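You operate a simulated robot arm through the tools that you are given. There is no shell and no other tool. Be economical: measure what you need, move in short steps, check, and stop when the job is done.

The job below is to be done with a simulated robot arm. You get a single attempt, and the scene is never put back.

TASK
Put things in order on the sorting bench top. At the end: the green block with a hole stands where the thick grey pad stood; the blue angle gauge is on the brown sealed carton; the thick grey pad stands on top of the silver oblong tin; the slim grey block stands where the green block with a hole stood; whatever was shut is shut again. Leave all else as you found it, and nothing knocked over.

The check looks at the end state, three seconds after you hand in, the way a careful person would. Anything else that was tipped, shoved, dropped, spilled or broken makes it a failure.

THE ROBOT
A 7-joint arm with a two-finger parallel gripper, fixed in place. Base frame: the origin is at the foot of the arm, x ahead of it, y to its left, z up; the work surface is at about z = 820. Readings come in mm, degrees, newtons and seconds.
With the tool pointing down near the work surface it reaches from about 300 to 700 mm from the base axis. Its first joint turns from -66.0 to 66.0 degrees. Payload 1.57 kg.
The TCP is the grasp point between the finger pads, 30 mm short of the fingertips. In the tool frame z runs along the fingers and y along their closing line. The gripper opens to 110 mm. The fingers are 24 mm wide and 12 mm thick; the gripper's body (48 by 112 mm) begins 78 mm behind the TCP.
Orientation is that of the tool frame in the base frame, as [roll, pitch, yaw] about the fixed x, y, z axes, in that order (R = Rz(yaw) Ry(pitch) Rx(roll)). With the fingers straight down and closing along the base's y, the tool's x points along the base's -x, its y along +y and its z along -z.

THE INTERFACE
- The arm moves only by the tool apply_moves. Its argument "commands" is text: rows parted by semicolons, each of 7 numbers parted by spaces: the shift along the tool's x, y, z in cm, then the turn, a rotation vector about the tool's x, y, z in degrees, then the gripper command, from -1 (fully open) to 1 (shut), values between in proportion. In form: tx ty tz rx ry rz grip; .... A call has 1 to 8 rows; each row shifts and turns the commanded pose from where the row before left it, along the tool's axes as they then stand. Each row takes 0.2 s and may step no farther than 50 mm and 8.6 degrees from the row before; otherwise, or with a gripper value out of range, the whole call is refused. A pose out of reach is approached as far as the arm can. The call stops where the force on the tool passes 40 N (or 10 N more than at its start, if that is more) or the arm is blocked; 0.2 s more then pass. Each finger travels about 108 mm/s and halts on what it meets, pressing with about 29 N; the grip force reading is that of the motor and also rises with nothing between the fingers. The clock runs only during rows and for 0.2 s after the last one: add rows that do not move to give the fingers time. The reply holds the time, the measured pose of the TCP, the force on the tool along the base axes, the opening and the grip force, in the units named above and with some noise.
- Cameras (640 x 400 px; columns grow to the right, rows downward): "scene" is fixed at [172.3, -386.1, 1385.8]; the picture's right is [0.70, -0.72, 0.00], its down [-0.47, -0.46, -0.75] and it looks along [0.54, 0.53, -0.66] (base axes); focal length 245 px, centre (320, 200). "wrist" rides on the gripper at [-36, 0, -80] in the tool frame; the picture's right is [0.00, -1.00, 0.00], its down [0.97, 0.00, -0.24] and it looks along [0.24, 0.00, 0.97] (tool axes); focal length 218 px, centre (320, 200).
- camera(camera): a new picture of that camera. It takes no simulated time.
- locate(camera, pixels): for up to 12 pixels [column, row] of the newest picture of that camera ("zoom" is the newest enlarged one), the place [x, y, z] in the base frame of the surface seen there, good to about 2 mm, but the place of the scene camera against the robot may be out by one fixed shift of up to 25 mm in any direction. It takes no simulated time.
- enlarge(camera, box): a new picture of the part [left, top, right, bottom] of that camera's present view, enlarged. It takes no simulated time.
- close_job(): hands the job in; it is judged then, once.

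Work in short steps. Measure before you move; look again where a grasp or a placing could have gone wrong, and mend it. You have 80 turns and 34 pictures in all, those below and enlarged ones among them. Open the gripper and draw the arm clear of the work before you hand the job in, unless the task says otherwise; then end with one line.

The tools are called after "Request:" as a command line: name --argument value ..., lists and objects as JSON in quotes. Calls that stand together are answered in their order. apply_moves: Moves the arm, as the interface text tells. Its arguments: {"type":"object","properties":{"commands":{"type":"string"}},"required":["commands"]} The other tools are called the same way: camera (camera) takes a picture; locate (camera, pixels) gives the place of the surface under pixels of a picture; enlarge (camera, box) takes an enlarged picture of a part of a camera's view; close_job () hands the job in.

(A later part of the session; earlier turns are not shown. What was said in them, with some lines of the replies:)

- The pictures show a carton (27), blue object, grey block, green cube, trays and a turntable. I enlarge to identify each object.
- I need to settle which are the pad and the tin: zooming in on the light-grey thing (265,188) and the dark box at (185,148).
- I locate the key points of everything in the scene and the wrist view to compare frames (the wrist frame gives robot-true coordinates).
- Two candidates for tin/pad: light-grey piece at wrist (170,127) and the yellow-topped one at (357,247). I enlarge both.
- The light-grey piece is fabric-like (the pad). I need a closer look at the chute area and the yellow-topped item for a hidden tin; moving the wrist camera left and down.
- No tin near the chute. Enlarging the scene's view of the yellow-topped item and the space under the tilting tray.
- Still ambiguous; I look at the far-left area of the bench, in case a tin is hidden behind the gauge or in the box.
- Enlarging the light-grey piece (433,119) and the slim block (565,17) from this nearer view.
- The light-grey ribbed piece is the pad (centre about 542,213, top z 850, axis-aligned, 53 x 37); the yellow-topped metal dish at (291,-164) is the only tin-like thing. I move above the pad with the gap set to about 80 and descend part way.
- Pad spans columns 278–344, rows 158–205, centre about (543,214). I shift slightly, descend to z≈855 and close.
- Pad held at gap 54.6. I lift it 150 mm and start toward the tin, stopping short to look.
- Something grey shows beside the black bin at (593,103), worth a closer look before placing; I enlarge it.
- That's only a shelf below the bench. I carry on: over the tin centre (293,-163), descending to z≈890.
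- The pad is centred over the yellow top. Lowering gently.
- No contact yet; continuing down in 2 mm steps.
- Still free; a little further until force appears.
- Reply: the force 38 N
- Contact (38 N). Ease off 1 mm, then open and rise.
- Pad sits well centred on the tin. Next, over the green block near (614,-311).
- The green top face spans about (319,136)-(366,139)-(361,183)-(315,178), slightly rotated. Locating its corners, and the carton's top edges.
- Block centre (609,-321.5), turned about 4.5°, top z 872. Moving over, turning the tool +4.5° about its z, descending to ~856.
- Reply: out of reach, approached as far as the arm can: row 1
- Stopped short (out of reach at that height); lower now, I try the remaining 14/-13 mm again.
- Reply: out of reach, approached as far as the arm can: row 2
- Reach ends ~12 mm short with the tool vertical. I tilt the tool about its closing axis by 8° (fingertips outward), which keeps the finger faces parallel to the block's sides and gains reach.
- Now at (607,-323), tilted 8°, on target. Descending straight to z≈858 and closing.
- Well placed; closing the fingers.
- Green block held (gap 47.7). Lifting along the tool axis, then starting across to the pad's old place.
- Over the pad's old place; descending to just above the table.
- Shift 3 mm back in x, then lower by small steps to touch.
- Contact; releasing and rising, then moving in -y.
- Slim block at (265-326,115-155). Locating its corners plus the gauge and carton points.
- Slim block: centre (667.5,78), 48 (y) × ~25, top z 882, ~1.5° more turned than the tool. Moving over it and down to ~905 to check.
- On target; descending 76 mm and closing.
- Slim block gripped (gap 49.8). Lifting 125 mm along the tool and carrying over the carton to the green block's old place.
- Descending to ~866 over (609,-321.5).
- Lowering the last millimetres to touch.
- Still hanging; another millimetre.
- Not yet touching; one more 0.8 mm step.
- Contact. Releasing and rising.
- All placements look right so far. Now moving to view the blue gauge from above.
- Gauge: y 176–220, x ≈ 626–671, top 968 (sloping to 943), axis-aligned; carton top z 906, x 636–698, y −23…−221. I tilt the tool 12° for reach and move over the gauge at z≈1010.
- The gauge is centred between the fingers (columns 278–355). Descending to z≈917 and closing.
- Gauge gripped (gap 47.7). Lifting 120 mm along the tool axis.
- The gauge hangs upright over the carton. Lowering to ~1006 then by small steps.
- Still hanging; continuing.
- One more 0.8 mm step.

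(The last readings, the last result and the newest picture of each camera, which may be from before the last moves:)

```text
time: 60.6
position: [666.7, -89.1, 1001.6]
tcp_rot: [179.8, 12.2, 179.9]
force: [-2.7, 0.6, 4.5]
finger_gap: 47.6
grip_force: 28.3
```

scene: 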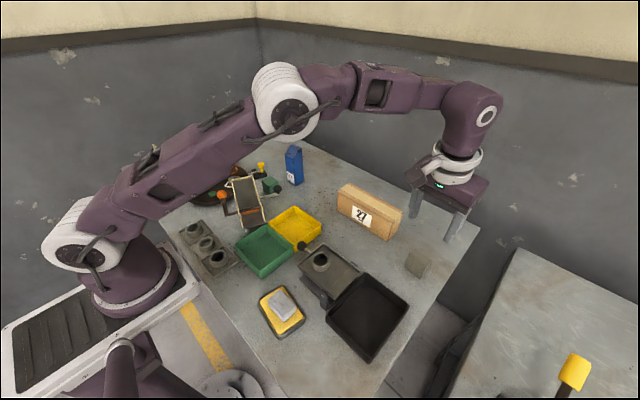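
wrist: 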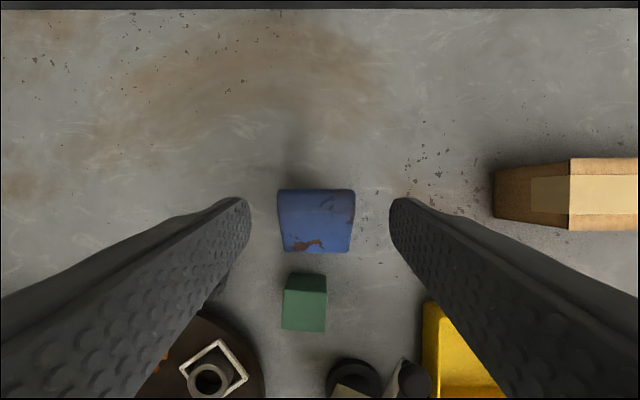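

Contact. Releasing, and rising along the tool axis.

Request:
apply_moves --commands "0 0 0 0 0 0 -0.3;0 0 0 0 0 0 -0.3;0 0 0 0 0 0 -0.3;0 0 -3 0 0 0 -0.3;0 0 -4.5 0 0 0 -0.3;0 0 -4.5 0 0 0 -0.3;0 0 0 0 0 0 -0.3"

Request:
apply_moves --commands "4.5 0 -1 0 0 0 -1;4.5 0 -1 0 0 0 -1;4.5 0 -1 0 0 0 -1;4.5 0 -1 0 6 0 -1;4 0 -1 0 6 0 -1;0 0 0 0 0 0 -1"

Request:
camera --camera "scene"

Request:
camera --camera "wrist"

```text
time: 62.2
position: [639.6, -90.2, 1119.9]
tcp_rot: [179.8, 12.0, 180.0]
force: [0.7, 0.1, 0.2]
finger_gap: 71.3
grip_force: 0.0
```

```text
time: 63.6
position: [415.3, -88.7, 1121.7]
tcp_rot: [179.8, 0.0, -180.0]
force: [-0.6, -0.2, -0.3]
finger_gap: 110.1
grip_force: 0.1
```

```text
3 pictures are left
```

scene: 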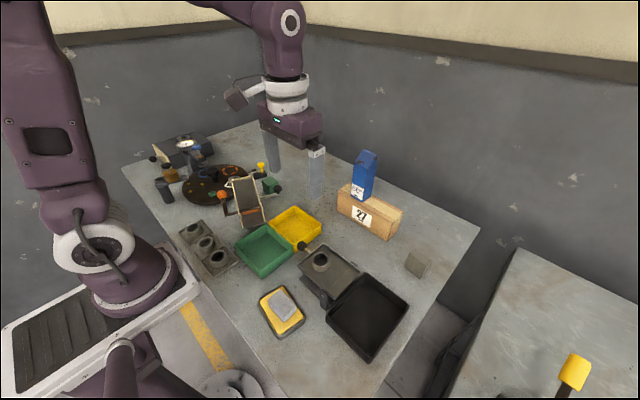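

```text
2 pictures are left
```

wrist: 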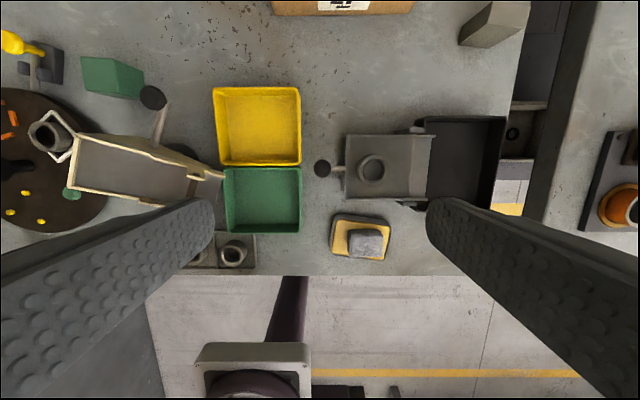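

Both pictures show the pad on the tin, the green block and the slim block at their new places, and the gauge upright on the carton. Nothing else looks disturbed, and the arm is clear with the gripper open, so I hand in.

Request:
close_job

```text
The job is handed in.
```

I made all four moves and handed the job in; nothing was knocked over, and I opened nothing that needed shutting. No piece was plainly a silver tin, so I took the grey metal dish with the yellow top as the silver oblong tin and put the pad on that.
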